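You operate a simulated robot arm through the tools that you are given. There is no shell and no other tool. Be economical: measure what you need, move in short steps, check, and stop when the job is done.

The job below is to be done with a simulated robot arm. You get a single attempt, and the scene is never put back.

TASK
Empty the white jug through the funnel into the Job 72 tin.
Fine: put jug and funnel back and stand the tin on the grey mat. Set down upright: white jug, what you pick out.

Only the result counts: the job must be done as asked and must still hold three seconds after the hand-in. Knocking over, shifting, dropping, spilling or breaking anything else fails it.

THE ROBOT
A 6-joint arm with a two-finger gripper, on a carriage that runs on a rail from [0, 1355] to [0, -985] (x, y) and turns from -3.7 to 2.094 rad about z. Base frame: it is fixed where the carriage stands at the start and does not move with it; the origin is on the floor, on the carriage's upright axis, x ahead of it, y to its left, z up; the surface under the hand at the start is at about z = 840. Lengths are in mm, angles in rad, forces in N, time in s.
Its first joint turns from -2.897 to 2.897 rad. Places, roughly: grey mat on the table [900, -400, 800]. Payload 2.54 kg.
The tool frame sits at the grasp point between the pads (the TCP): z along the fingers, y along the line on which they close. The tips reach 23 mm beyond it. Largest opening 126 mm; the body of the gripper starts 82 mm behind the TCP.
Orientation is that of the tool frame in the base frame, as [roll, pitch, yaw] about the fixed x, y, z axes, in that order (R = Rz(yaw) Ry(pitch) Rx(roll)). With the fingers straight down and closing along the base's y, the tool's x points along the base's -x, its y along +y and its z along -z.

THE INTERFACE
- The arm moves only by the tool nudge_tool. Its arguments are lists of equal length, an entry for each row: "translation": the shift along the tool's x, y, z in mm, a list of three; "dr": the turn, a rotation vector about the tool's x, y, z in rad, a list of three; "hand": the finger opening in mm, from 0 to 126. In form: {"translation": [[tx, ty, tz], ...], "dr": [[wx, wy, wz], ...], "hand": [hand, ...]}. A call has 1 to 20 rows; each row is the pose to reach, as a shift and turn from the pose commanded when the call began, along the tool's axes at that moment. A row lasts 0.2 s, in which the tool goes at most 50 mm and 0.15 rad; a call with a longer step from one row to the next is refused whole, and so is a gripper value outside its range. A pose out of reach is approached as far as the arm can. The call stops where the force on the tool passes 40 N (or 10 N more than at its start, if that is more) or the arm is blocked; 0.2 s more then pass. Each finger halts on what it meets, pressing with about 42 N; the grip force reading is that of the motor and also rises with nothing between the fingers. The clock runs only during rows and for 0.2 s after the last one: add rows that repeat a pose to give the fingers time. The reply holds the time, the measured pose of the TCP, the force on the tool along the base axes, the opening and the grip force, in the units named above and with some noise, with the torque about the TCP (base axes, N m) and any sound that the robot's microphone picked up.
- Cameras (640 x 400 px; columns grow to the right, rows downward): "scene" is now at [55.5, 149.3, 1473.2]; the picture's right is [-0.55, -0.84, 0.00], its down [-0.47, 0.31, -0.83] and it looks along [0.69, -0.45, -0.56] (base axes); focal length 249 px, centre (320, 200). "wrist" rides on the gripper at [82, 14, -122] in the tool frame; the picture's right is [-0.17, 0.99, 0.00], its down [-0.79, -0.13, -0.60] and it looks along [-0.59, -0.10, 0.80] (tool axes); focal length 243 px, centre (320, 200). There is no depth. A picture from a camera that has moved, and an enlarged one, comes with that camera's place and axes in the base frame and with its lens.
- snapshot(camera): a new picture of that camera. The clock stands still meanwhile.
- slide_trunk(by): slides the trunk up (or, below 0, down) by that many mm; the arm and the scene camera ride with it, the base frame stays. It gives what a move gives, with no picture.
- steer(legs): drives the robot by 1 to 6 legs, each [ahead, left, turn to the left] in mm, mm and rad, along the robot's own axes; the way and the turn of a leg run together, so that a leg with both is an arc; at most 1500 mm and 3.142 rad a leg. The arm and the cameras ride along, it lands a little off, and it stops where it bumps. It keeps to its track: a leg is cut to what the track allows. It gives what a move gives.
- aim_head(pan, tilt): turns the head with the scene camera to pan (to the left, within 2.094 rad either way) and tilt (down, from -0.506 to 1.204), counted from straight ahead of the robot. It gives what a move gives.
- zoom(camera, box): a new picture of the part [left, top, right, bottom] of that camera's present view, enlarged. The clock stands still meanwhile.
- job_done(): hands the job in; it is judged then, once.

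Go step by step. Nothing tells you exact positions but the pictures and the camera data: compare them with the known pose of the tool, close in by small moves and look again before you grip or let go. The budget is 120 turns and 90 pictures, counting those below and the enlarged ones. Unless the task says otherwise, let go and move clear before handing in, and close with one line.

The tools are called after "Emit:" as name(argument=value, ...) on one line, values as JSON. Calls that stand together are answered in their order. nudge_tool: Moves the arm, as the interface text tells. Its arguments: {"type":"object","properties":{"translation":{"type":"array"},"dr":{"type":"array"},"hand":{"type":"array"}},"required":["translation","dr","hand"]} The other tools are called the same way: slide_trunk (by) slides the trunk up or down; steer (legs) drives the base; aim_head (pan, tilt) turns the head that bears the scene camera; snapshot (camera) takes a picture; zoom (camera, box) takes an enlarged picture of a part of a camera's view; job_done () hands the job in.

At the start:

```text
clock: 0.0
tcp_pos: [451.6, -267.0, 1220.8]
orientation: [-3.141, 0.0, -3.142]
ft_force: [-0.4, 0.6, -0.6]
wrist_torque: [0.03, 0.01, 0.04]
opening: 126.0
finger_force: 0.0
trunk travel left (down, up): [-275.0, 215.0]
robot x, y, heading: [-0.2, 1.9, 0.001]
head pan, tilt: [-1.7, 0.696]
```

scene: 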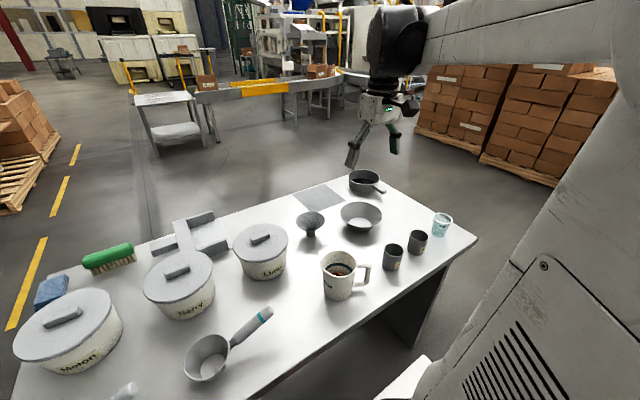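
wrist: 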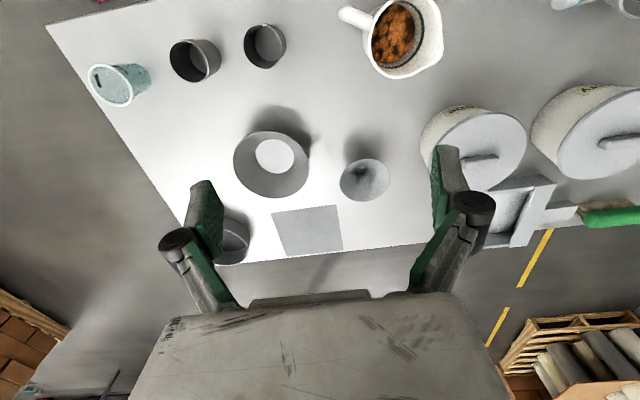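

I see a table with lidded pots, a white jug with orange content, a small funnel, a bowl, two dark tins and a teal cup. I will enlarge the tins and jug to read labels.

Emit:
zoom(camera="scene", box=[290, 160, 480, 310])

Emit:
zoom(camera="wrist", box=[70, 0, 460, 270])

```text
2.67 times, centred on (385, 235) of scene
camera zoom: at [55.5, 149.3, 1473.2], right [-0.55, -0.84, 0.0], down [-0.47, 0.31, -0.83], along [0.69, -0.45, -0.56], focal length 664 px, centre (147, 107)
```

zoom: 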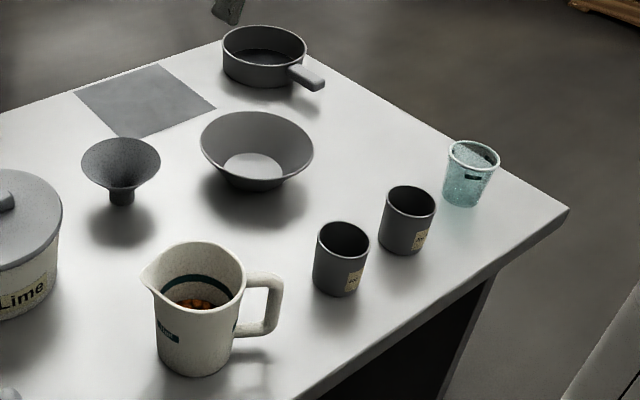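

```text
1.48 times, centred on (265, 135) of wrist
camera zoom: at [369.6, -252.8, 1344.4], right [0.17, 0.99, 0.0], down [0.79, -0.13, 0.6], along [0.59, -0.1, -0.8], focal length 359 px, centre (402, 296)
```

zoom: 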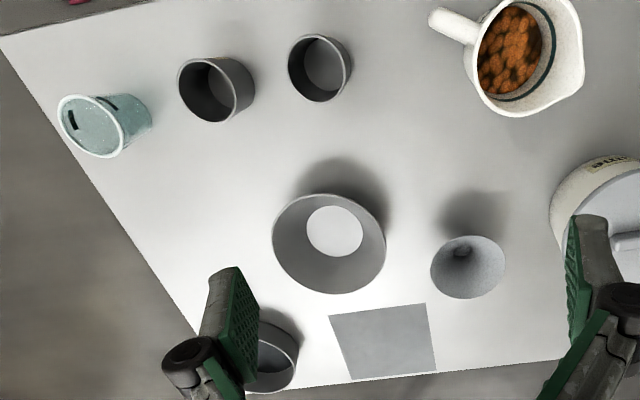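

The two grey tins carry small labels; I will enlarge further to read them.

Emit:
zoom(camera="scene", box=[376, 222, 436, 276])

Emit:
zoom(camera="scene", box=[290, 190, 390, 310])

```text
7.41 times, centred on (406, 249) of scene
camera zoom: at [55.5, 149.3, 1473.2], right [-0.55, -0.84, 0.0], down [-0.47, 0.31, -0.83], along [0.69, -0.45, -0.56], focal length 1846 px, centre (-317, -163)
```

zoom: 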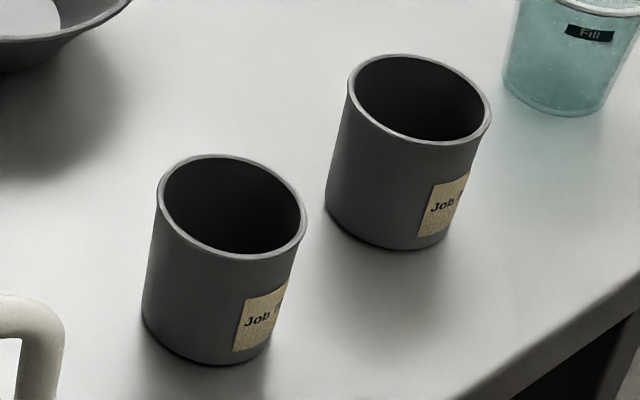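

```text
3.33 times, centred on (340, 250) of scene
camera zoom: at [55.5, 149.3, 1473.2], right [-0.55, -0.84, 0.0], down [-0.47, 0.31, -0.83], along [0.69, -0.45, -0.56], focal length 831 px, centre (253, 33)
```

zoom: 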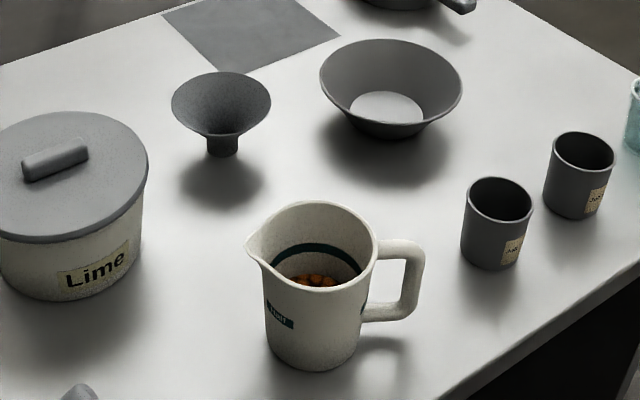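

Tins look to be at about (388,-343) and (388,-457), rims near z 910, with labels facing -x/-y. I will drive along the rail to see the label faces.

Emit:
steer(legs=[[0, -450, 0]])

Emit:
snapshot(camera="scene")

```text
clock: 2.7
tcp_pos: [453.5, -717.3, 1221.9]
orientation: [3.141, 0.0, -3.136]
ft_force: [0.3, 0.9, 0.8]
wrist_torque: [-0.02, 0.01, -0.01]
opening: 125.9
finger_force: 0.1
trunk travel left (down, up): [-275.0, 215.0]
robot x, y, heading: [-0.2, -455.2, 0.005]
head pan, tilt: [-1.7, 0.696]
```

```text
83 pictures are left
camera scene: at [54.4, -303.8, 1472.2], right [-0.54, -0.84, 0.0], down [-0.48, 0.31, -0.82], along [0.69, -0.44, -0.57], focal length 249 px, centre (320, 200)
```

scene: 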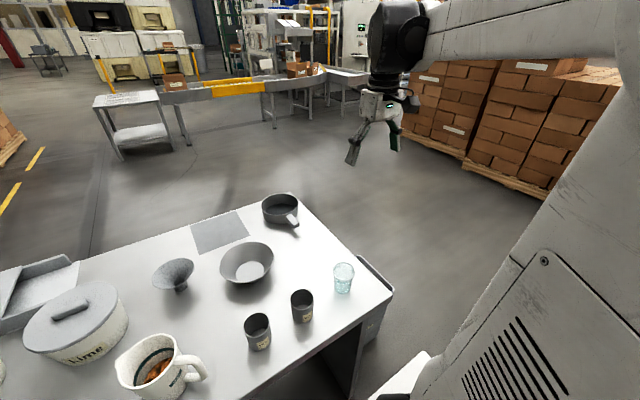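

Emit:
zoom(camera="scene", box=[235, 280, 325, 360])

Emit:
zoom(camera="scene", box=[100, 190, 320, 400])

```text
5.00 times, centred on (280, 320) of scene
camera zoom: at [54.4, -303.8, 1472.2], right [-0.54, -0.84, 0.0], down [-0.48, 0.31, -0.82], along [0.69, -0.44, -0.57], focal length 1246 px, centre (520, -400)
```

zoom: 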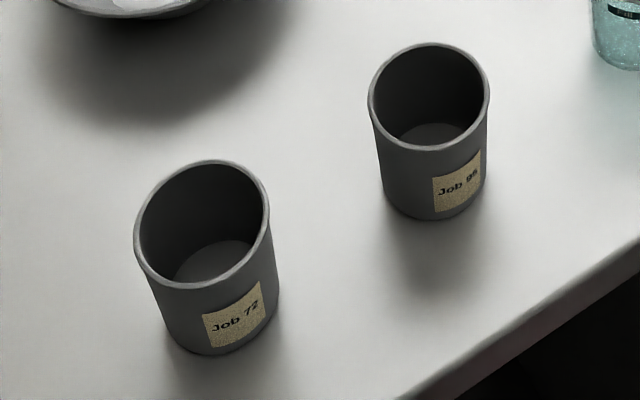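

```text
1.90 times, centred on (210, 295) of scene
camera zoom: at [54.4, -303.8, 1472.2], right [-0.54, -0.84, 0.0], down [-0.48, 0.31, -0.82], along [0.69, -0.44, -0.57], focal length 475 px, centre (530, 19)
```

zoom: 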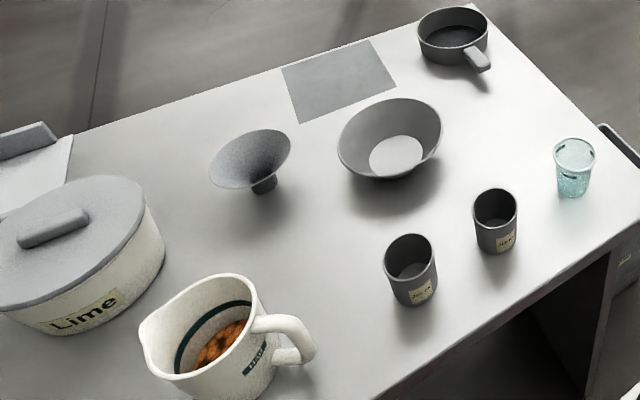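

Job 72 is the tin nearer the jug. Next I bring the hand over it, high up, to measure it with the wrist camera.

Emit:
nudge_tool(translation=[[6, 45, 12], [12, 90, 24], [18, 135, 36], [24, 180, 48], [30, 225, 60], [36, 270, 72], [48, 320, 90], [60, 374, 120], [60, 374, 120]], dr=[[0, 0, 0], [0, 0, 0], [0, 0, 0], [0, 0, 0], [0, 0, 0], [0, 0, 0], [0, 0, 0], [0, 0, 0], [0, 0, 0]], hand=[126, 126, 126, 126, 126, 126, 126, 126, 126])

Emit:
snapshot(camera="wrist")

Emit:
snapshot(camera="scene")

```text
refused: row 7 steps farther than a row can; nothing moved
```

```text
80 pictures are left
camera wrist: at [371.2, -704.3, 1344.4], right [0.16, 0.99, 0.0], down [0.79, -0.13, 0.6], along [0.59, -0.1, -0.8], focal length 243 px, centre (320, 200)
```

wrist: 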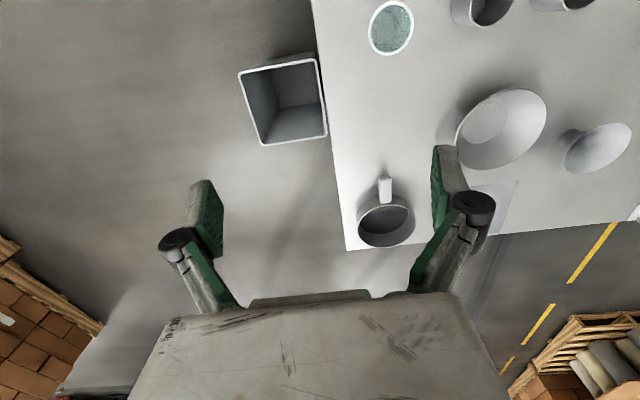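

```text
79 pictures are left
camera scene: at [54.4, -303.8, 1472.2], right [-0.54, -0.84, 0.0], down [-0.48, 0.31, -0.82], along [0.69, -0.44, -0.57], focal length 249 px, centre (320, 200)
```

scene: 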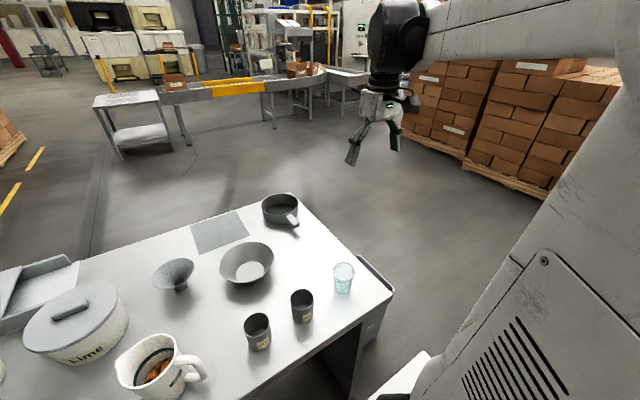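

The step was too long; I resend with shorter steps.

Emit:
nudge_tool(translation=[[6, 40, 12], [12, 80, 24], [18, 120, 36], [24, 160, 48], [30, 200, 60], [36, 240, 72], [42, 280, 84], [50, 320, 96], [55, 350, 110], [60, 374, 120], [60, 374, 120]], dr=[[0, 0, 0], [0, 0, 0], [0, 0, 0], [0, 0, 0], [0, 0, 0], [0, 0, 0], [0, 0, 0], [0, 0, 0], [0, 0, 0], [0, 0, 0], [0, 0, 0]], hand=[126, 126, 126, 126, 126, 126, 126, 126, 126, 126, 126])

Emit:
snapshot(camera="wrist")

```text
clock: 5.1
tcp_pos: [395.2, -344.2, 1101.7]
orientation: [-3.141, 0.0, -3.137]
ft_force: [0.1, 0.1, -1.0]
wrist_torque: [-0.01, 0.02, -0.02]
opening: 126.0
finger_force: 0.0
trunk travel left (down, up): [-275.0, 215.0]
robot x, y, heading: [-0.0, -456.4, 0.003]
head pan, tilt: [-1.7, 0.696]
```

```text
78 pictures are left
camera wrist: at [310.3, -331.8, 1224.4], right [0.16, 0.99, 0.0], down [0.79, -0.13, 0.6], along [0.59, -0.1, -0.8], focal length 243 px, centre (320, 200)
```

wrist: 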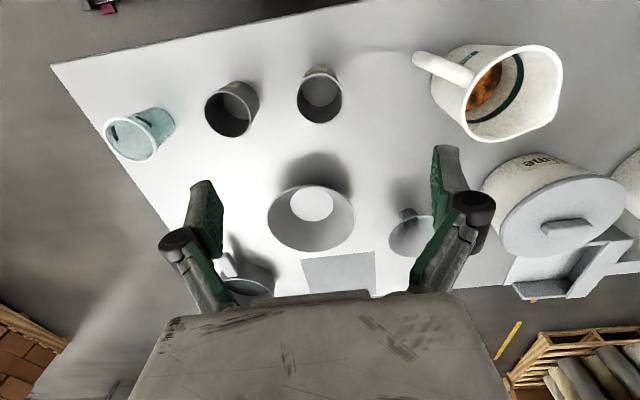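

Emit:
zoom(camera="wrist", box=[250, 50, 390, 140])

Emit:
zoom(camera="wrist", box=[400, 20, 580, 160])

Emit:
zoom(camera="wrist", box=[260, 170, 440, 300])

```text
4.44 times, centred on (320, 95) of wrist
camera zoom: at [310.3, -331.8, 1224.4], right [0.16, 0.99, 0.0], down [0.79, -0.13, 0.6], along [0.59, -0.1, -0.8], focal length 1078 px, centre (320, 667)
```

zoom: 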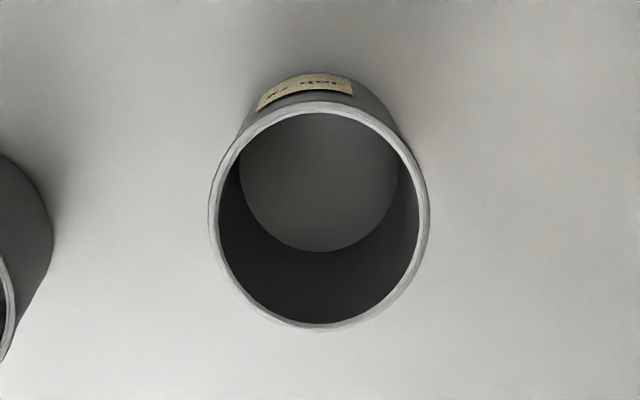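

```text
2.86 times, centred on (490, 90) of wrist
camera zoom: at [310.3, -331.8, 1224.4], right [0.16, 0.99, 0.0], down [0.79, -0.13, 0.6], along [0.59, -0.1, -0.8], focal length 693 px, centre (-166, 514)
```

zoom: 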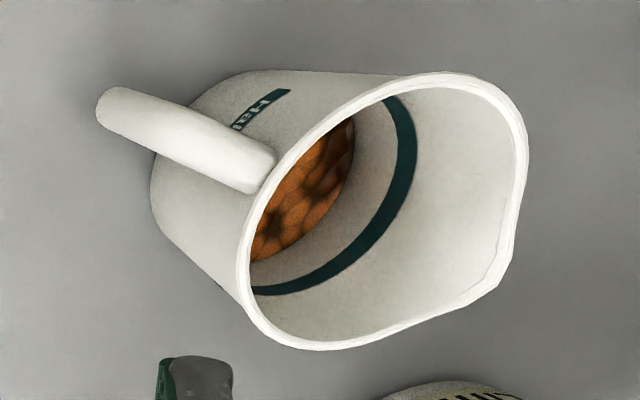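

```text
3.08 times, centred on (350, 235) of wrist
camera zoom: at [310.3, -331.8, 1224.4], right [0.16, 0.99, 0.0], down [0.79, -0.13, 0.6], along [0.59, -0.1, -0.8], focal length 746 px, centre (228, 92)
```

zoom: 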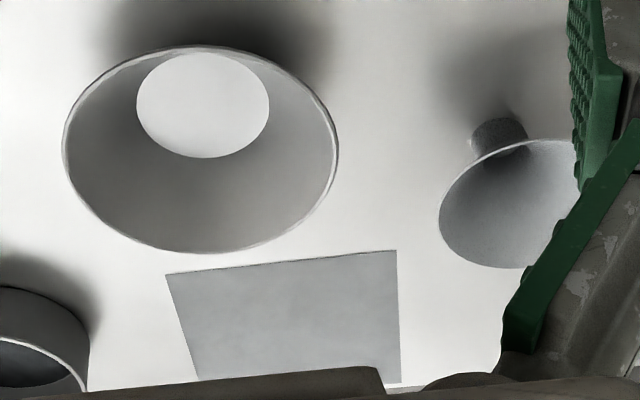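

The tin rim centre is at about (388,-345), z≈910, diameter ≈61. I descend with a 90 mm opening and grip it at z≈885.

Emit:
nudge_tool(translation=[[7.5, -1.2, 40], [7.5, -1.2, 80], [7.5, -1.2, 120], [7.5, -1.2, 160], [7.5, -1.2, 190], [7.5, -1.2, 205], [7.5, -1.2, 216], [7.5, -1.2, 216]], dr=[[0, 0, 0], [0, 0, 0], [0, 0, 0], [0, 0, 0], [0, 0, 0], [0, 0, 0], [0, 0, 0], [0, 0, 0]], hand=[90, 90, 90, 90, 90, 90, 90, 90])

Emit:
snapshot(camera="wrist")

Emit:
zoom(camera="scene", box=[140, 190, 340, 390])

```text
clock: 6.9
tcp_pos: [383.2, -344.8, 885.8]
orientation: [3.14, -0.001, -3.135]
ft_force: [0.0, 0.3, 0.6]
wrist_torque: [0.03, 0.03, -0.02]
opening: 89.9
finger_force: 0.0
trunk travel left (down, up): [-275.0, 215.0]
robot x, y, heading: [-1.5, -450.2, 0.008]
head pan, tilt: [-1.7, 0.696]
```

```text
74 pictures are left
camera wrist: at [301.3, -331.3, 1009.4], right [0.16, 0.99, 0.0], down [0.79, -0.13, 0.6], along [0.59, -0.1, -0.8], focal length 243 px, centre (320, 200)
```

wrist: 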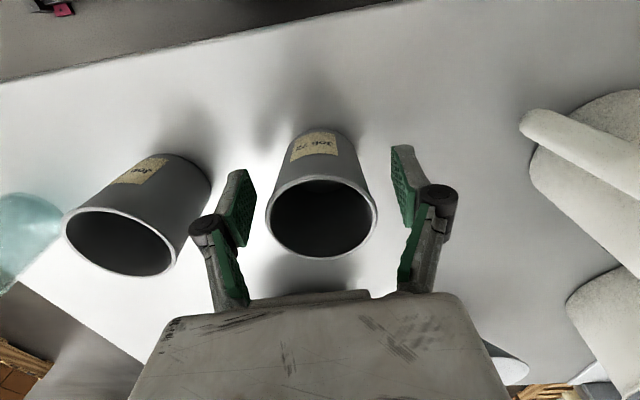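

```text
2.00 times, centred on (240, 290) of scene
camera zoom: at [-29.9, -340.5, 1464.8], right [-0.99, 0.12, 0.0], down [0.08, 0.64, -0.77], along [-0.09, -0.76, -0.64], focal length 498 px, centre (480, 20)
```

zoom: 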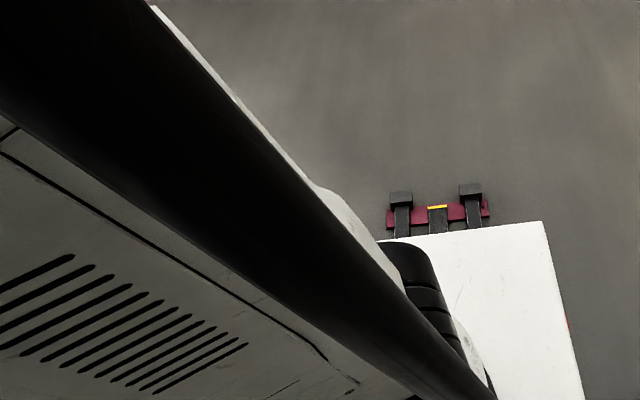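

The tin sits centred between the fingers, about 4 mm further in x. I correct that and close.

Emit:
nudge_tool(translation=[[-4, 0, 0], [-4, 0, 0], [-4, 0, 0], [-4, 0, 0], [-4, 0, 0]], dr=[[0, 0, 0], [0, 0, 0], [0, 0, 0], [0, 0, 0], [0, 0, 0]], hand=[90, 70, 50, 50, 50])

Emit:
aim_head(pan=-0.2, tilt=0.7)

Emit:
snapshot(camera="scene")

```text
clock: 8.1
tcp_pos: [387.9, -344.3, 886.8]
orientation: [3.14, 0.001, -3.138]
ft_force: [0.1, -0.3, -0.1]
wrist_torque: [-0.03, 0.02, -0.01]
opening: 56.1
finger_force: 41.8
trunk travel left (down, up): [-275.0, 215.0]
robot x, y, heading: [-0.2, -452.8, 0.004]
head pan, tilt: [-1.7, 0.696]
```

```text
clock: 9.7
tcp_pos: [387.4, -344.5, 887.0]
orientation: [-3.141, -0.001, -3.136]
ft_force: [-1.2, 0.5, 0.4]
wrist_torque: [0.04, 0.02, 0.04]
opening: 56.3
finger_force: 42.1
trunk travel left (down, up): [-275.0, 215.0]
robot x, y, heading: [3.4, -454.2, 0.001]
head pan, tilt: [-0.201, 0.7]
```

```text
72 pictures are left
camera scene: at [63.6, -272.6, 1464.4], right [-0.19, -0.98, 0.0], down [-0.63, 0.13, -0.77], along [0.75, -0.15, -0.64], focal length 249 px, centre (320, 200)
```

scene: 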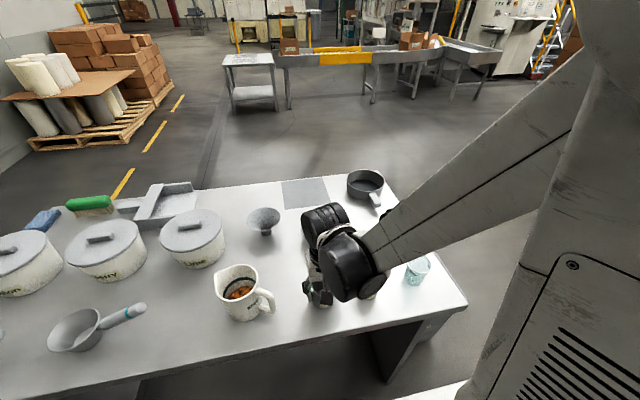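

The tin is held. I lift it 150 mm and carry it over the mat at about (855,-369).

Emit:
nudge_tool(translation=[[0, 0, -15], [0, 0, -50], [0, 0, -95], [0, 0, -135], [-20, 0, -150], [-60, -3, -150], [-105, -6, -150], [-150, -9, -150], [-195, -12, -150], [-240, -15, -150], [-285, -18, -150], [-330, -20, -150], [-375, -22, -150], [-420, -24, -150], [-450, -25, -150], [-467, -25, -150], [-467, -25, -150]], dr=[[0, 0, 0], [0, 0, 0], [0, 0, 0], [0, 0, 0], [0, 0, 0], [0, 0, 0], [0, 0, 0], [0, 0, 0], [0, 0, 0], [0, 0, 0], [0, 0, 0], [0, 0, 0], [0, 0, 0], [0, 0, 0], [0, 0, 0], [0, 0, 0], [0, 0, 0]], hand=[50, 50, 50, 50, 50, 50, 50, 50, 50, 50, 50, 50, 50, 50, 50, 50, 50])

Emit:
snapshot(camera="wrist")

Emit:
snapshot(camera="scene")

```text
clock: 13.3
tcp_pos: [855.6, -368.5, 1036.0]
orientation: [-3.141, 0.0, -3.138]
ft_force: [0.1, 0.2, -1.1]
wrist_torque: [-0.01, 0.02, 0.01]
opening: 56.6
finger_force: 42.0
trunk travel left (down, up): [-275.0, 215.0]
robot x, y, heading: [0.6, -455.0, 0.006]
head pan, tilt: [-0.201, 0.7]
```

```text
71 pictures are left
camera wrist: at [772.8, -355.9, 1158.1], right [0.16, 0.99, 0.0], down [0.79, -0.13, 0.6], along [0.59, -0.1, -0.8], focal length 243 px, centre (320, 200)
```

wrist: 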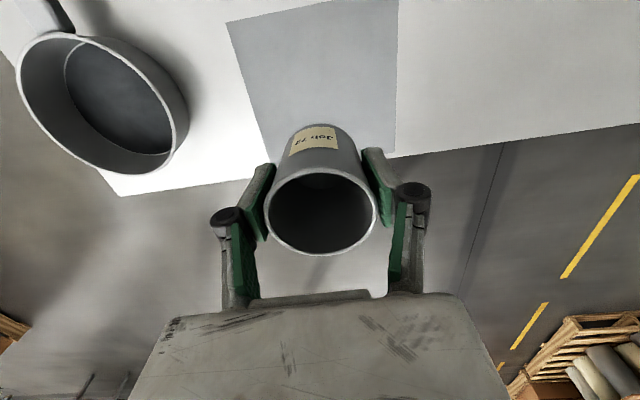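

```text
70 pictures are left
camera scene: at [64.1, -272.5, 1464.4], right [-0.19, -0.98, 0.0], down [-0.63, 0.12, -0.76], along [0.75, -0.15, -0.64], focal length 249 px, centre (320, 200)
```

scene: 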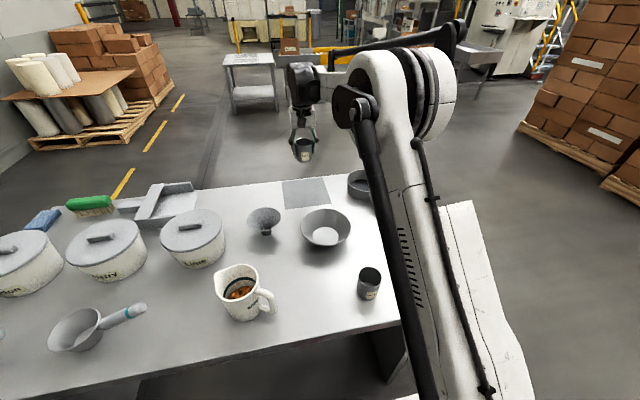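

The tin is over the mat centre (≈853,-366). I lower it to just about contact.

Emit:
nudge_tool(translation=[[0, -1, 40], [1, -1, 80], [2, -1, 115], [2, -1, 135], [2, -1, 143], [2, -1, 146], [2, -1, 148], [2, -1, 148]], dr=[[0, 0, 0], [0, 0, 0], [0, 0, 0], [0, 0, 0], [0, 0, 0], [0, 0, 0], [0, 0, 0], [0, 0, 0]], hand=[50, 50, 50, 50, 50, 50, 50, 50])

```text
clock: 15.1
tcp_pos: [852.9, -367.9, 887.7]
orientation: [-3.14, 0.001, -3.136]
ft_force: [-0.5, -0.7, -0.3]
wrist_torque: [0.0, 0.02, -0.02]
opening: 56.2
finger_force: 42.3
trunk travel left (down, up): [-275.0, 215.0]
robot x, y, heading: [-2.6, -453.6, 0.006]
head pan, tilt: [-0.201, 0.7]
```

Emit:
nudge_tool(translation=[[0, 0, 1], [0, 0, 2], [0, 0, 2]], dr=[[0, 0, 0], [0, 0, 0], [0, 0, 0]], hand=[50, 50, 50])

Emit:
snapshot(camera="wrist")

Emit:
zoom(camera="scene", box=[270, 140, 370, 220])

```text
clock: 15.9
tcp_pos: [853.1, -368.2, 885.0]
orientation: [-3.142, 0.0, -3.133]
ft_force: [3.9, 1.3, 19.0]
wrist_torque: [0.05, -0.22, 0.0]
opening: 56.7
finger_force: 42.2
trunk travel left (down, up): [-275.0, 215.0]
robot x, y, heading: [5.4, -451.6, 0.005]
head pan, tilt: [-0.201, 0.7]
```

```text
69 pictures are left
camera wrist: at [769.9, -355.3, 1009.2], right [0.16, 0.99, 0.0], down [0.79, -0.13, 0.6], along [0.59, -0.1, -0.8], focal length 243 px, centre (320, 200)
```

wrist: 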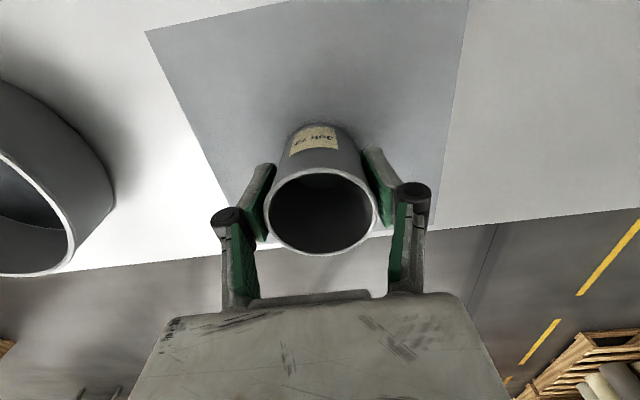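

```text
5.00 times, centred on (320, 180) of scene
camera zoom: at [62.6, -272.5, 1464.6], right [-0.19, -0.98, 0.0], down [-0.63, 0.12, -0.77], along [0.75, -0.15, -0.64], focal length 1246 px, centre (320, 300)
```

zoom: 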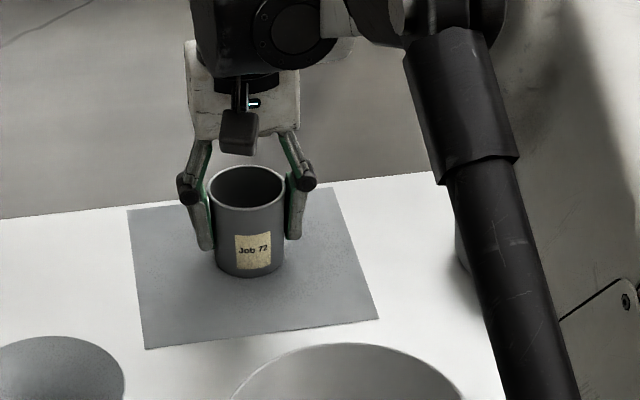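

Contact is made on the mat. I open, rise 165 mm and back off toward the funnel to measure it.

Emit:
nudge_tool(translation=[[0, 0, -1], [0, 0, -1], [0, 0, -1], [0, 0, -15], [0, 0, -50], [0, 0, -100], [0, 0, -145], [20, 10, -185], [60, 25, -205], [100, 40, -215], [140, 60, -215], [180, 80, -215], [220, 100, -215], [250, 120, -215], [280, 140, -215], [280, 140, -215]], dr=[[0, 0, 0], [0, 0, 0], [0, 0, 0], [0, 0, 0], [0, 0, 0], [0, 0, 0], [0, 0, 0], [0, 0, 0], [0, 0, 0], [0, 0, 0], [0, 0, 0], [0, 0, 0], [0, 0, 0], [0, 0, 0], [0, 0, 0], [0, 0, 0]], hand=[70, 86, 86, 86, 86, 86, 100, 126, 126, 126, 126, 126, 126, 126, 126, 126])

Emit:
snapshot(camera="wrist")

Emit:
snapshot(camera="scene")

```text
clock: 19.3
tcp_pos: [570.9, -229.0, 1102.3]
orientation: [-3.141, 0.0, -3.136]
ft_force: [0.5, 0.1, -0.8]
wrist_torque: [-0.03, -0.04, -0.01]
opening: 126.1
finger_force: 0.0
trunk travel left (down, up): [-275.0, 215.0]
robot x, y, heading: [2.1, -452.2, 0.009]
head pan, tilt: [-0.201, 0.7]
```

```text
67 pictures are left
camera wrist: at [488.4, -216.0, 1224.4], right [0.16, 0.99, 0.0], down [0.79, -0.13, 0.6], along [0.59, -0.1, -0.8], focal length 243 px, centre (320, 200)
```

wrist: 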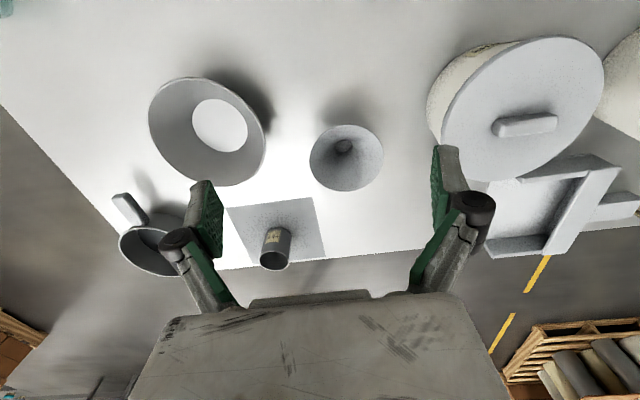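

```text
66 pictures are left
camera scene: at [64.3, -272.4, 1466.6], right [-0.19, -0.98, 0.0], down [-0.61, 0.12, -0.78], along [0.77, -0.15, -0.62], focal length 249 px, centre (320, 200)
```

scene: 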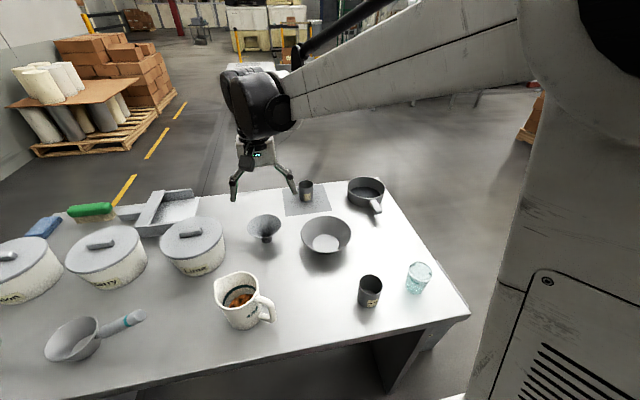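

Tin stands on the mat. I enlarge the funnel in both views to locate it precisely.

Emit:
zoom(camera="wrist", box=[290, 100, 410, 210])

Emit:
zoom(camera="scene", box=[225, 190, 345, 265])

Emit:
zoom(camera="scene", box=[180, 245, 300, 345])

```text
3.64 times, centred on (350, 155) of wrist
camera zoom: at [488.4, -216.0, 1224.4], right [0.16, 0.99, 0.0], down [0.79, -0.13, 0.6], along [0.59, -0.1, -0.8], focal length 882 px, centre (211, 364)
```

zoom: 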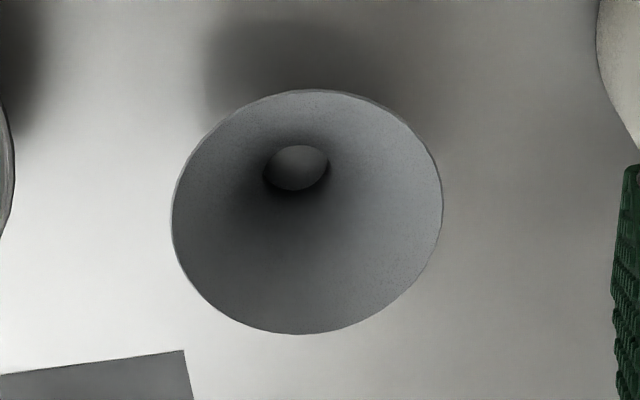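

```text
5.33 times, centred on (285, 228) of scene
camera zoom: at [64.3, -272.4, 1466.6], right [-0.19, -0.98, 0.0], down [-0.61, 0.12, -0.78], along [0.77, -0.15, -0.62], focal length 1329 px, centre (507, 53)
```

zoom: 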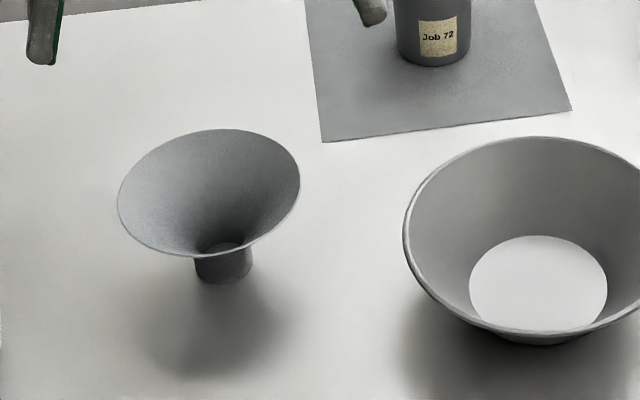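

```text
4.00 times, centred on (240, 295) of scene
camera zoom: at [64.3, -272.4, 1466.6], right [-0.19, -0.98, 0.0], down [-0.61, 0.12, -0.78], along [0.77, -0.15, -0.62], focal length 997 px, centre (640, -180)
```

zoom: 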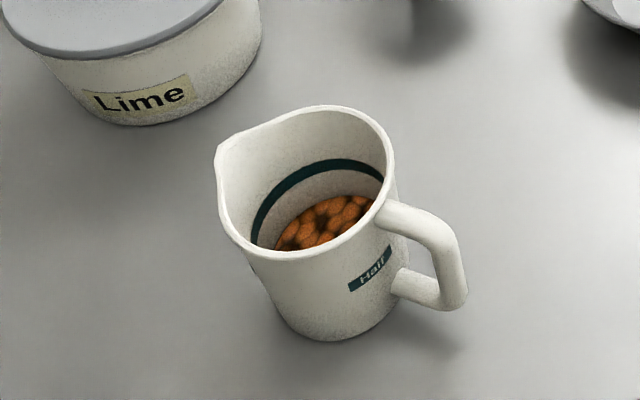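

The funnel's rim (Ø≈107) is centred at about (659,-206), rim z≈903, standing on its wide stem. I move above it and look again before going down.

Emit:
nudge_tool(translation=[[-35, 10, 20], [-70, 20, 40], [-87, 23, 70], [-87, 23, 105], [-87, 23, 142], [-87, 23, 142]], dr=[[0, 0, 0], [0, 0, 0], [0, 0, 0], [0, 0, 0], [0, 0, 0], [0, 0, 0]], hand=[126, 126, 126, 126, 126, 126])

Emit:
snapshot(camera="wrist")

Emit:
zoom(camera="scene", box=[205, 150, 325, 260])

```text
clock: 20.7
tcp_pos: [659.9, -204.6, 960.3]
orientation: [3.142, -0.002, -3.137]
ft_force: [0.5, -1.5, 0.0]
wrist_torque: [0.01, 0.03, 0.01]
opening: 126.1
finger_force: 0.1
trunk travel left (down, up): [-275.0, 215.0]
robot x, y, heading: [-1.5, -454.4, 0.008]
head pan, tilt: [-0.201, 0.7]
```

```text
62 pictures are left
camera wrist: at [576.4, -192.1, 1082.4], right [0.16, 0.99, 0.0], down [0.79, -0.13, 0.6], along [0.59, -0.1, -0.8], focal length 243 px, centre (320, 200)
```

wrist: 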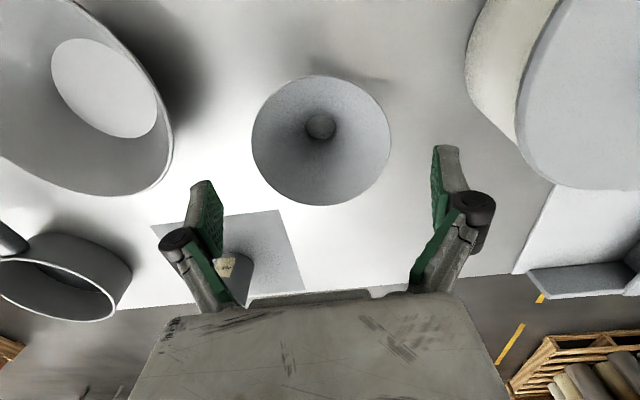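

```text
3.64 times, centred on (265, 205) of scene
camera zoom: at [64.2, -272.4, 1464.4], right [-0.19, -0.98, 0.0], down [-0.63, 0.12, -0.76], along [0.75, -0.15, -0.64], focal length 906 px, centre (520, 182)
```

zoom: 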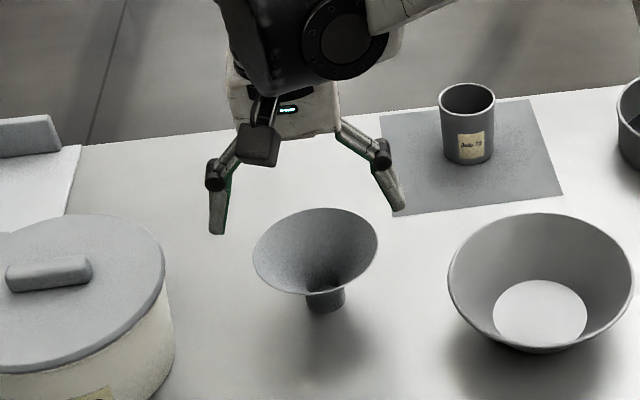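

Allowing for perspective, the funnel axis is at (660,-205), right under the TCP. I descend to z≈897 with the fingers fully open.

Emit:
nudge_tool(translation=[[0, 0, 25], [0, 0, 45], [0, 0, 58], [0, 0, 63], [0, 0, 63]], dr=[[0, 0, 0], [0, 0, 0], [0, 0, 0], [0, 0, 0], [0, 0, 0]], hand=[126, 126, 126, 126, 126])

Emit:
snapshot(camera="wrist")

Emit:
zoom(camera="scene", box=[205, 150, 325, 260])

```text
clock: 21.9
tcp_pos: [657.9, -206.4, 896.9]
orientation: [3.14, 0.001, -3.138]
ft_force: [-0.3, 1.0, -0.5]
wrist_torque: [0.0, 0.0, -0.01]
opening: 125.9
finger_force: 0.0
trunk travel left (down, up): [-275.0, 215.0]
robot x, y, heading: [-3.9, -451.4, 0.007]
head pan, tilt: [-0.201, 0.7]
```

```text
60 pictures are left
camera wrist: at [575.4, -192.9, 1019.0], right [0.16, 0.99, 0.0], down [0.79, -0.13, 0.6], along [0.59, -0.1, -0.8], focal length 243 px, centre (320, 200)
```

wrist: 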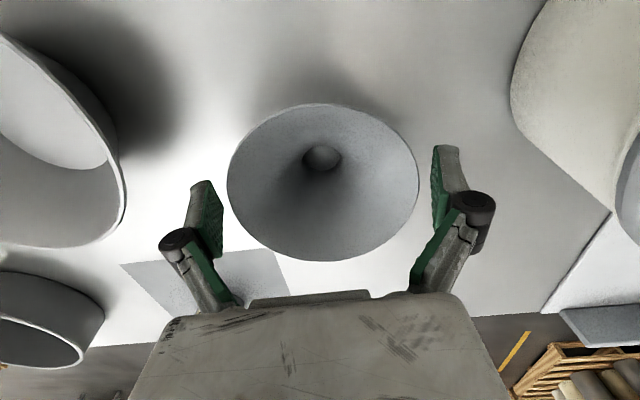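

```text
3.64 times, centred on (265, 205) of scene
camera zoom: at [63.8, -272.5, 1464.4], right [-0.19, -0.98, 0.0], down [-0.63, 0.12, -0.76], along [0.75, -0.15, -0.64], focal length 906 px, centre (520, 182)
```

zoom: 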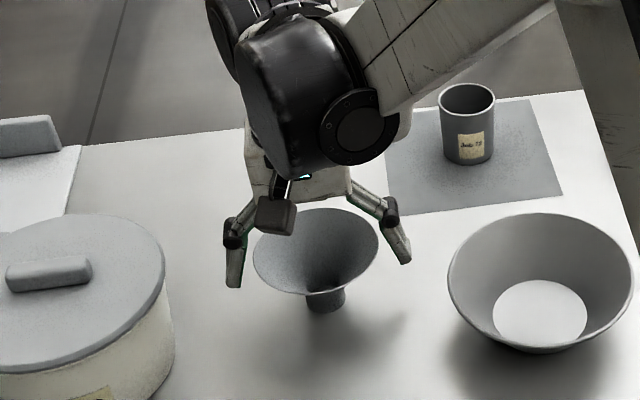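

Funnel centred between pads. I close the fingers on the rim.

Emit:
nudge_tool(translation=[[-2, 0, -2], [-2, 0, -2], [-2, 0, -2], [-2, 0, -2]], dr=[[0, 0, 0], [0, 0, 0], [0, 0, 0], [0, 0, 0]], hand=[114, 100, 98, 98])

Emit:
snapshot(camera="wrist")

```text
clock: 22.9
tcp_pos: [660.6, -205.3, 898.5]
orientation: [3.141, 0.001, -3.135]
ft_force: [0.5, 0.1, -0.1]
wrist_torque: [0.01, -0.01, 0.01]
opening: 109.5
finger_force: 42.1
trunk travel left (down, up): [-275.0, 215.0]
robot x, y, heading: [-0.4, -449.2, 0.0]
head pan, tilt: [-0.201, 0.7]
```

```text
58 pictures are left
camera wrist: at [577.9, -193.0, 1021.2], right [0.16, 0.99, 0.0], down [0.79, -0.13, 0.6], along [0.59, -0.1, -0.8], focal length 243 px, centre (320, 200)
```

wrist: 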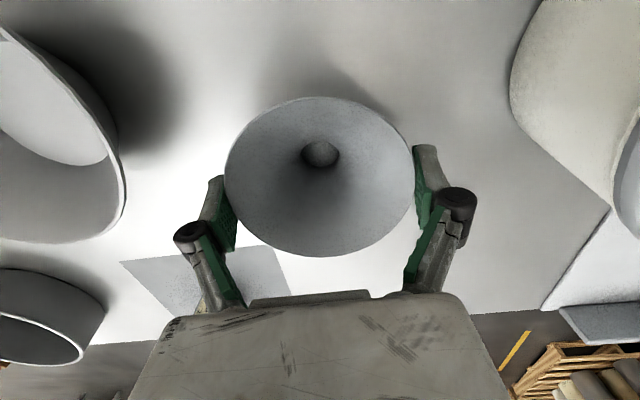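

The funnel is gripped (Ø 109.5). I lift it 115 mm, carry it over the tin and stop above to check alignment.

Emit:
nudge_tool(translation=[[0, 0, -15], [0, 0, -45], [0, 0, -85], [0, 0, -115], [-30, -25, -115], [-60, -51, -115], [-90, -76, -115], [-120, -101, -115], [-150, -127, -115], [-175, -148, -115], [-192.5, -163, -115], [-192.5, -163, -115]], dr=[[0, 0, 0], [0, 0, 0], [0, 0, 0], [0, 0, 0], [0, 0, 0], [0, 0, 0], [0, 0, 0], [0, 0, 0], [0, 0, 0], [0, 0, 0], [0, 0, 0], [0, 0, 0]], hand=[98, 98, 98, 98, 98, 98, 98, 98, 98, 98, 98, 98])

Emit:
snapshot(camera="wrist")

Emit:
zoom(camera="scene", box=[260, 130, 360, 220])

```text
clock: 25.5
tcp_pos: [855.7, -368.5, 1012.0]
orientation: [3.142, -0.002, -3.136]
ft_force: [0.0, 0.5, -0.9]
wrist_torque: [-0.03, 0.01, 0.02]
opening: 109.8
finger_force: 42.3
trunk travel left (down, up): [-275.0, 215.0]
robot x, y, heading: [-2.2, -452.6, 0.003]
head pan, tilt: [-0.201, 0.7]
```

```text
57 pictures are left
camera wrist: at [772.3, -355.0, 1134.8], right [0.16, 0.99, 0.0], down [0.79, -0.13, 0.6], along [0.59, -0.1, -0.8], focal length 243 px, centre (320, 200)
```

wrist: 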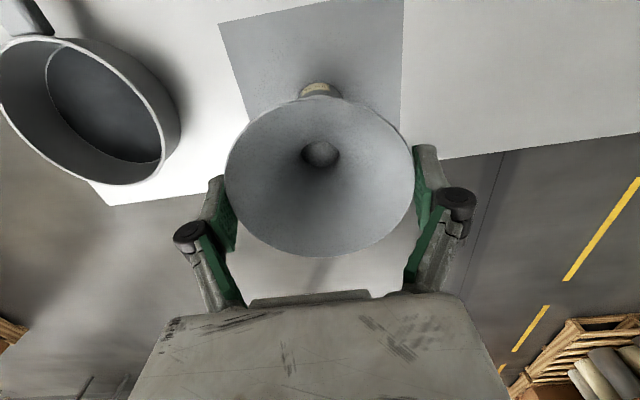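

```text
4.44 times, centred on (310, 175) of scene
camera zoom: at [64.2, -272.5, 1464.4], right [-0.19, -0.98, 0.0], down [-0.63, 0.12, -0.76], along [0.75, -0.15, -0.64], focal length 1108 px, centre (364, 311)
```

zoom: 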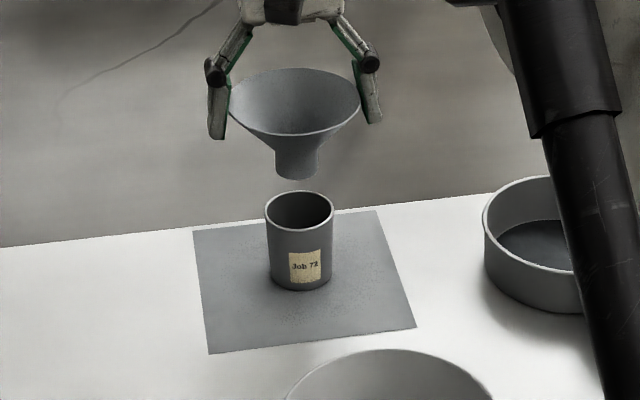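

Funnel is aligned above the tin. I lower it in small steps until the cone seats.

Emit:
nudge_tool(translation=[[1.5, 0, 25], [1.5, 0, 45], [1.5, 0, 58], [1.5, 0, 63], [1.5, 0, 66], [1.5, 0, 66]], dr=[[0, 0, 0], [0, 0, 0], [0, 0, 0], [0, 0, 0], [0, 0, 0], [0, 0, 0]], hand=[98, 98, 98, 98, 98, 98])

Emit:
zoom(camera="scene", box=[260, 130, 360, 220])

```text
clock: 26.9
tcp_pos: [854.4, -368.2, 946.4]
orientation: [3.141, 0.0, -3.136]
ft_force: [0.7, 0.2, -1.4]
wrist_torque: [-0.01, 0.0, -0.03]
opening: 109.5
finger_force: 42.2
trunk travel left (down, up): [-275.0, 215.0]
robot x, y, heading: [1.8, -452.0, 0.007]
head pan, tilt: [-0.201, 0.7]
```

```text
4.44 times, centred on (310, 175) of scene
camera zoom: at [63.8, -272.5, 1464.4], right [-0.19, -0.98, 0.0], down [-0.63, 0.12, -0.76], along [0.75, -0.15, -0.64], focal length 1108 px, centre (364, 311)
```

zoom: 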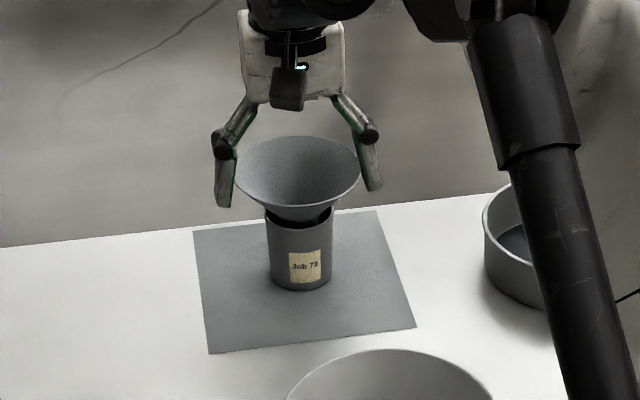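

Emit:
nudge_tool(translation=[[0, 0, 2], [0, 0, 4], [0, 0, 4]], dr=[[0, 0, 0], [0, 0, 0], [0, 0, 0]], hand=[98, 98, 98])

```text
clock: 27.7
tcp_pos: [853.7, -367.9, 941.5]
orientation: [3.141, -0.002, -3.136]
ft_force: [0.0, 0.7, -0.7]
wrist_torque: [-0.01, 0.0, -0.03]
opening: 109.3
finger_force: 41.7
trunk travel left (down, up): [-275.0, 215.0]
robot x, y, heading: [-0.0, -452.5, 0.001]
head pan, tilt: [-0.201, 0.7]
```

Emit:
nudge_tool(translation=[[0, 0, 1], [0, 0, 2], [0, 0, 3], [0, 0, 3]], dr=[[0, 0, 0], [0, 0, 0], [0, 0, 0], [0, 0, 0]], hand=[98, 98, 98, 98])

Emit:
zoom(camera="scene", box=[260, 130, 360, 220])

```text
clock: 28.7
tcp_pos: [853.2, -368.0, 939.6]
orientation: [3.141, 0.002, -3.136]
ft_force: [0.7, -0.5, -0.4]
wrist_torque: [0.0, 0.01, 0.01]
opening: 109.1
finger_force: 42.1
trunk travel left (down, up): [-275.0, 215.0]
robot x, y, heading: [0.4, -455.3, 0.004]
head pan, tilt: [-0.201, 0.7]
```

```text
4.44 times, centred on (310, 175) of scene
camera zoom: at [63.8, -272.5, 1464.4], right [-0.19, -0.98, 0.0], down [-0.63, 0.12, -0.76], along [0.75, -0.15, -0.64], focal length 1108 px, centre (364, 311)
```

zoom: 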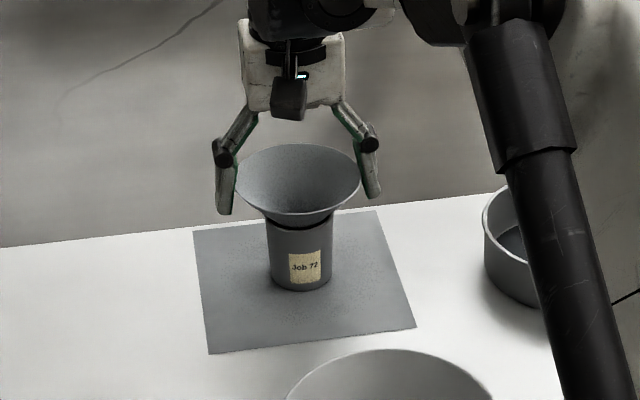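

Emit:
nudge_tool(translation=[[0, 0, 1], [0, 0, 2], [0, 0, 3], [0, 0, 4], [0, 0, 4]], dr=[[0, 0, 0], [0, 0, 0], [0, 0, 0], [0, 0, 0], [0, 0, 0]], hand=[98, 98, 98, 98, 98])

Emit:
zoom(camera="scene", box=[260, 130, 360, 220])

```text
clock: 30.1
tcp_pos: [853.3, -368.1, 938.7]
orientation: [3.141, 0.004, -3.136]
ft_force: [6.6, 0.7, 18.1]
wrist_torque: [-0.01, -0.22, 0.02]
opening: 109.6
finger_force: 42.0
trunk travel left (down, up): [-275.0, 215.0]
robot x, y, heading: [-5.5, -453.9, 0.005]
head pan, tilt: [-0.201, 0.7]
stopped in row 5: the force on the tool passed its limit at 41 N (the readings are from after the stop); the commanded pose is now the measured one
```

```text
4.44 times, centred on (310, 175) of scene
camera zoom: at [62.6, -272.7, 1464.4], right [-0.19, -0.98, 0.0], down [-0.63, 0.12, -0.77], along [0.75, -0.15, -0.64], focal length 1108 px, centre (364, 311)
```

zoom: 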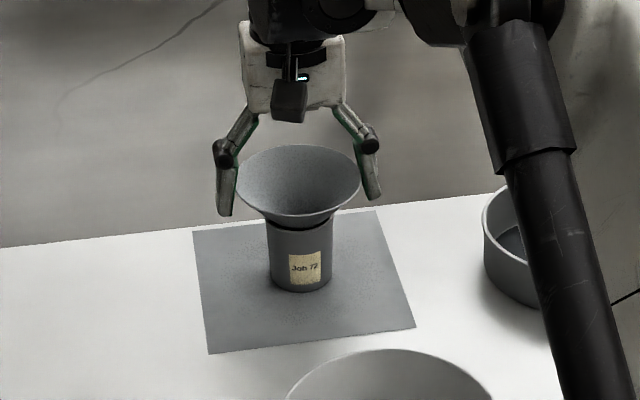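

Seated at TCP z≈939. I relax a millimetre, open, and rise clear.

Emit:
nudge_tool(translation=[[0, 0, -1], [0, 0, -1], [0, 0, -1], [0, 0, -15], [0, 0, -50], [0, 0, -95], [0, 0, -140], [0, 0, -160], [0, 0, -160]], dr=[[0, 0, 0], [0, 0, 0], [0, 0, 0], [0, 0, 0], [0, 0, 0], [0, 0, 0], [0, 0, 0], [0, 0, 0], [0, 0, 0]], hand=[112, 126, 126, 126, 126, 126, 126, 126, 126])

Emit:
snapshot(camera="wrist")

Emit:
snapshot(camera="scene")

```text
clock: 32.1
tcp_pos: [851.2, -366.8, 1096.5]
orientation: [-3.14, 0.003, -3.138]
ft_force: [-0.5, -0.6, 0.0]
wrist_torque: [0.02, 0.03, 0.03]
opening: 126.2
finger_force: 0.0
trunk travel left (down, up): [-275.0, 215.0]
robot x, y, heading: [-0.8, -449.7, 0.005]
head pan, tilt: [-0.201, 0.7]
```

```text
52 pictures are left
camera wrist: at [768.8, -353.7, 1219.1], right [0.16, 0.99, 0.0], down [0.79, -0.13, 0.6], along [0.59, -0.1, -0.8], focal length 243 px, centre (320, 200)
```

wrist: 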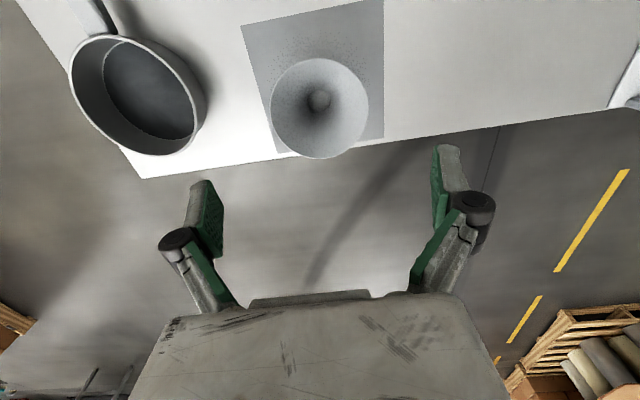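

```text
51 pictures are left
camera scene: at [63.6, -272.5, 1464.4], right [-0.19, -0.98, 0.0], down [-0.63, 0.12, -0.77], along [0.75, -0.15, -0.64], focal length 249 px, centre (320, 200)
```

scene: 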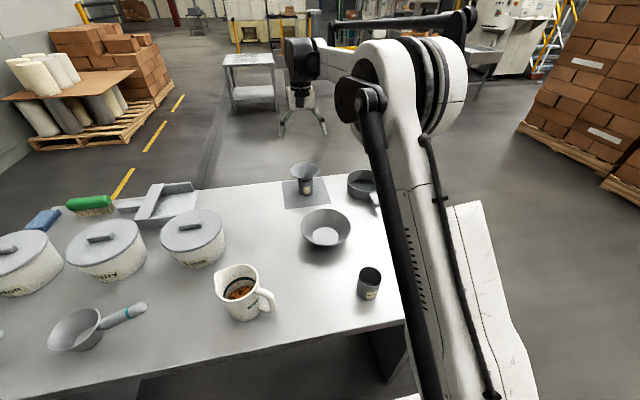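

The funnel stands upright on the tin. Before taking the jug I rehearse the pouring yaw with the empty hand here: turning 120° about the vertical.

Emit:
nudge_tool(translation=[[0, 0, 0], [0, 0, 0], [0, 0, 0], [0, 0, 0], [0, 0, 0], [0, 0, 0], [0, 0, 0], [0, 0, 0], [0, 0, 0], [0, 0, 0], [0, 0, 0], [0, 0, 0], [0, 0, 0], [0, 0, 0], [0, 0, 0]], dr=[[0, 0, -0.145], [0, 0, -0.29], [0, 0, -0.435], [0, 0, -0.58], [0, 0, -0.725], [0, 0, -0.87], [0, 0, -1.015], [0, 0, -1.16], [0, 0, -1.305], [0, 0, -1.45], [0, 0, -1.595], [0, 0, -1.74], [0, 0, -1.885], [0, 0, -2.03], [0, 0, -2.094]], hand=[126, 126, 126, 126, 126, 126, 126, 126, 126, 126, 126, 126, 126, 126, 126])

```text
clock: 35.3
tcp_pos: [852.9, -367.5, 1098.0]
orientation: [3.141, 0.001, -1.041]
ft_force: [-0.1, 0.9, -1.0]
wrist_torque: [0.0, 0.02, -0.02]
opening: 126.0
finger_force: 0.0
trunk travel left (down, up): [-275.0, 215.0]
robot x, y, heading: [2.2, -460.0, 0.007]
head pan, tilt: [-0.201, 0.7]
```

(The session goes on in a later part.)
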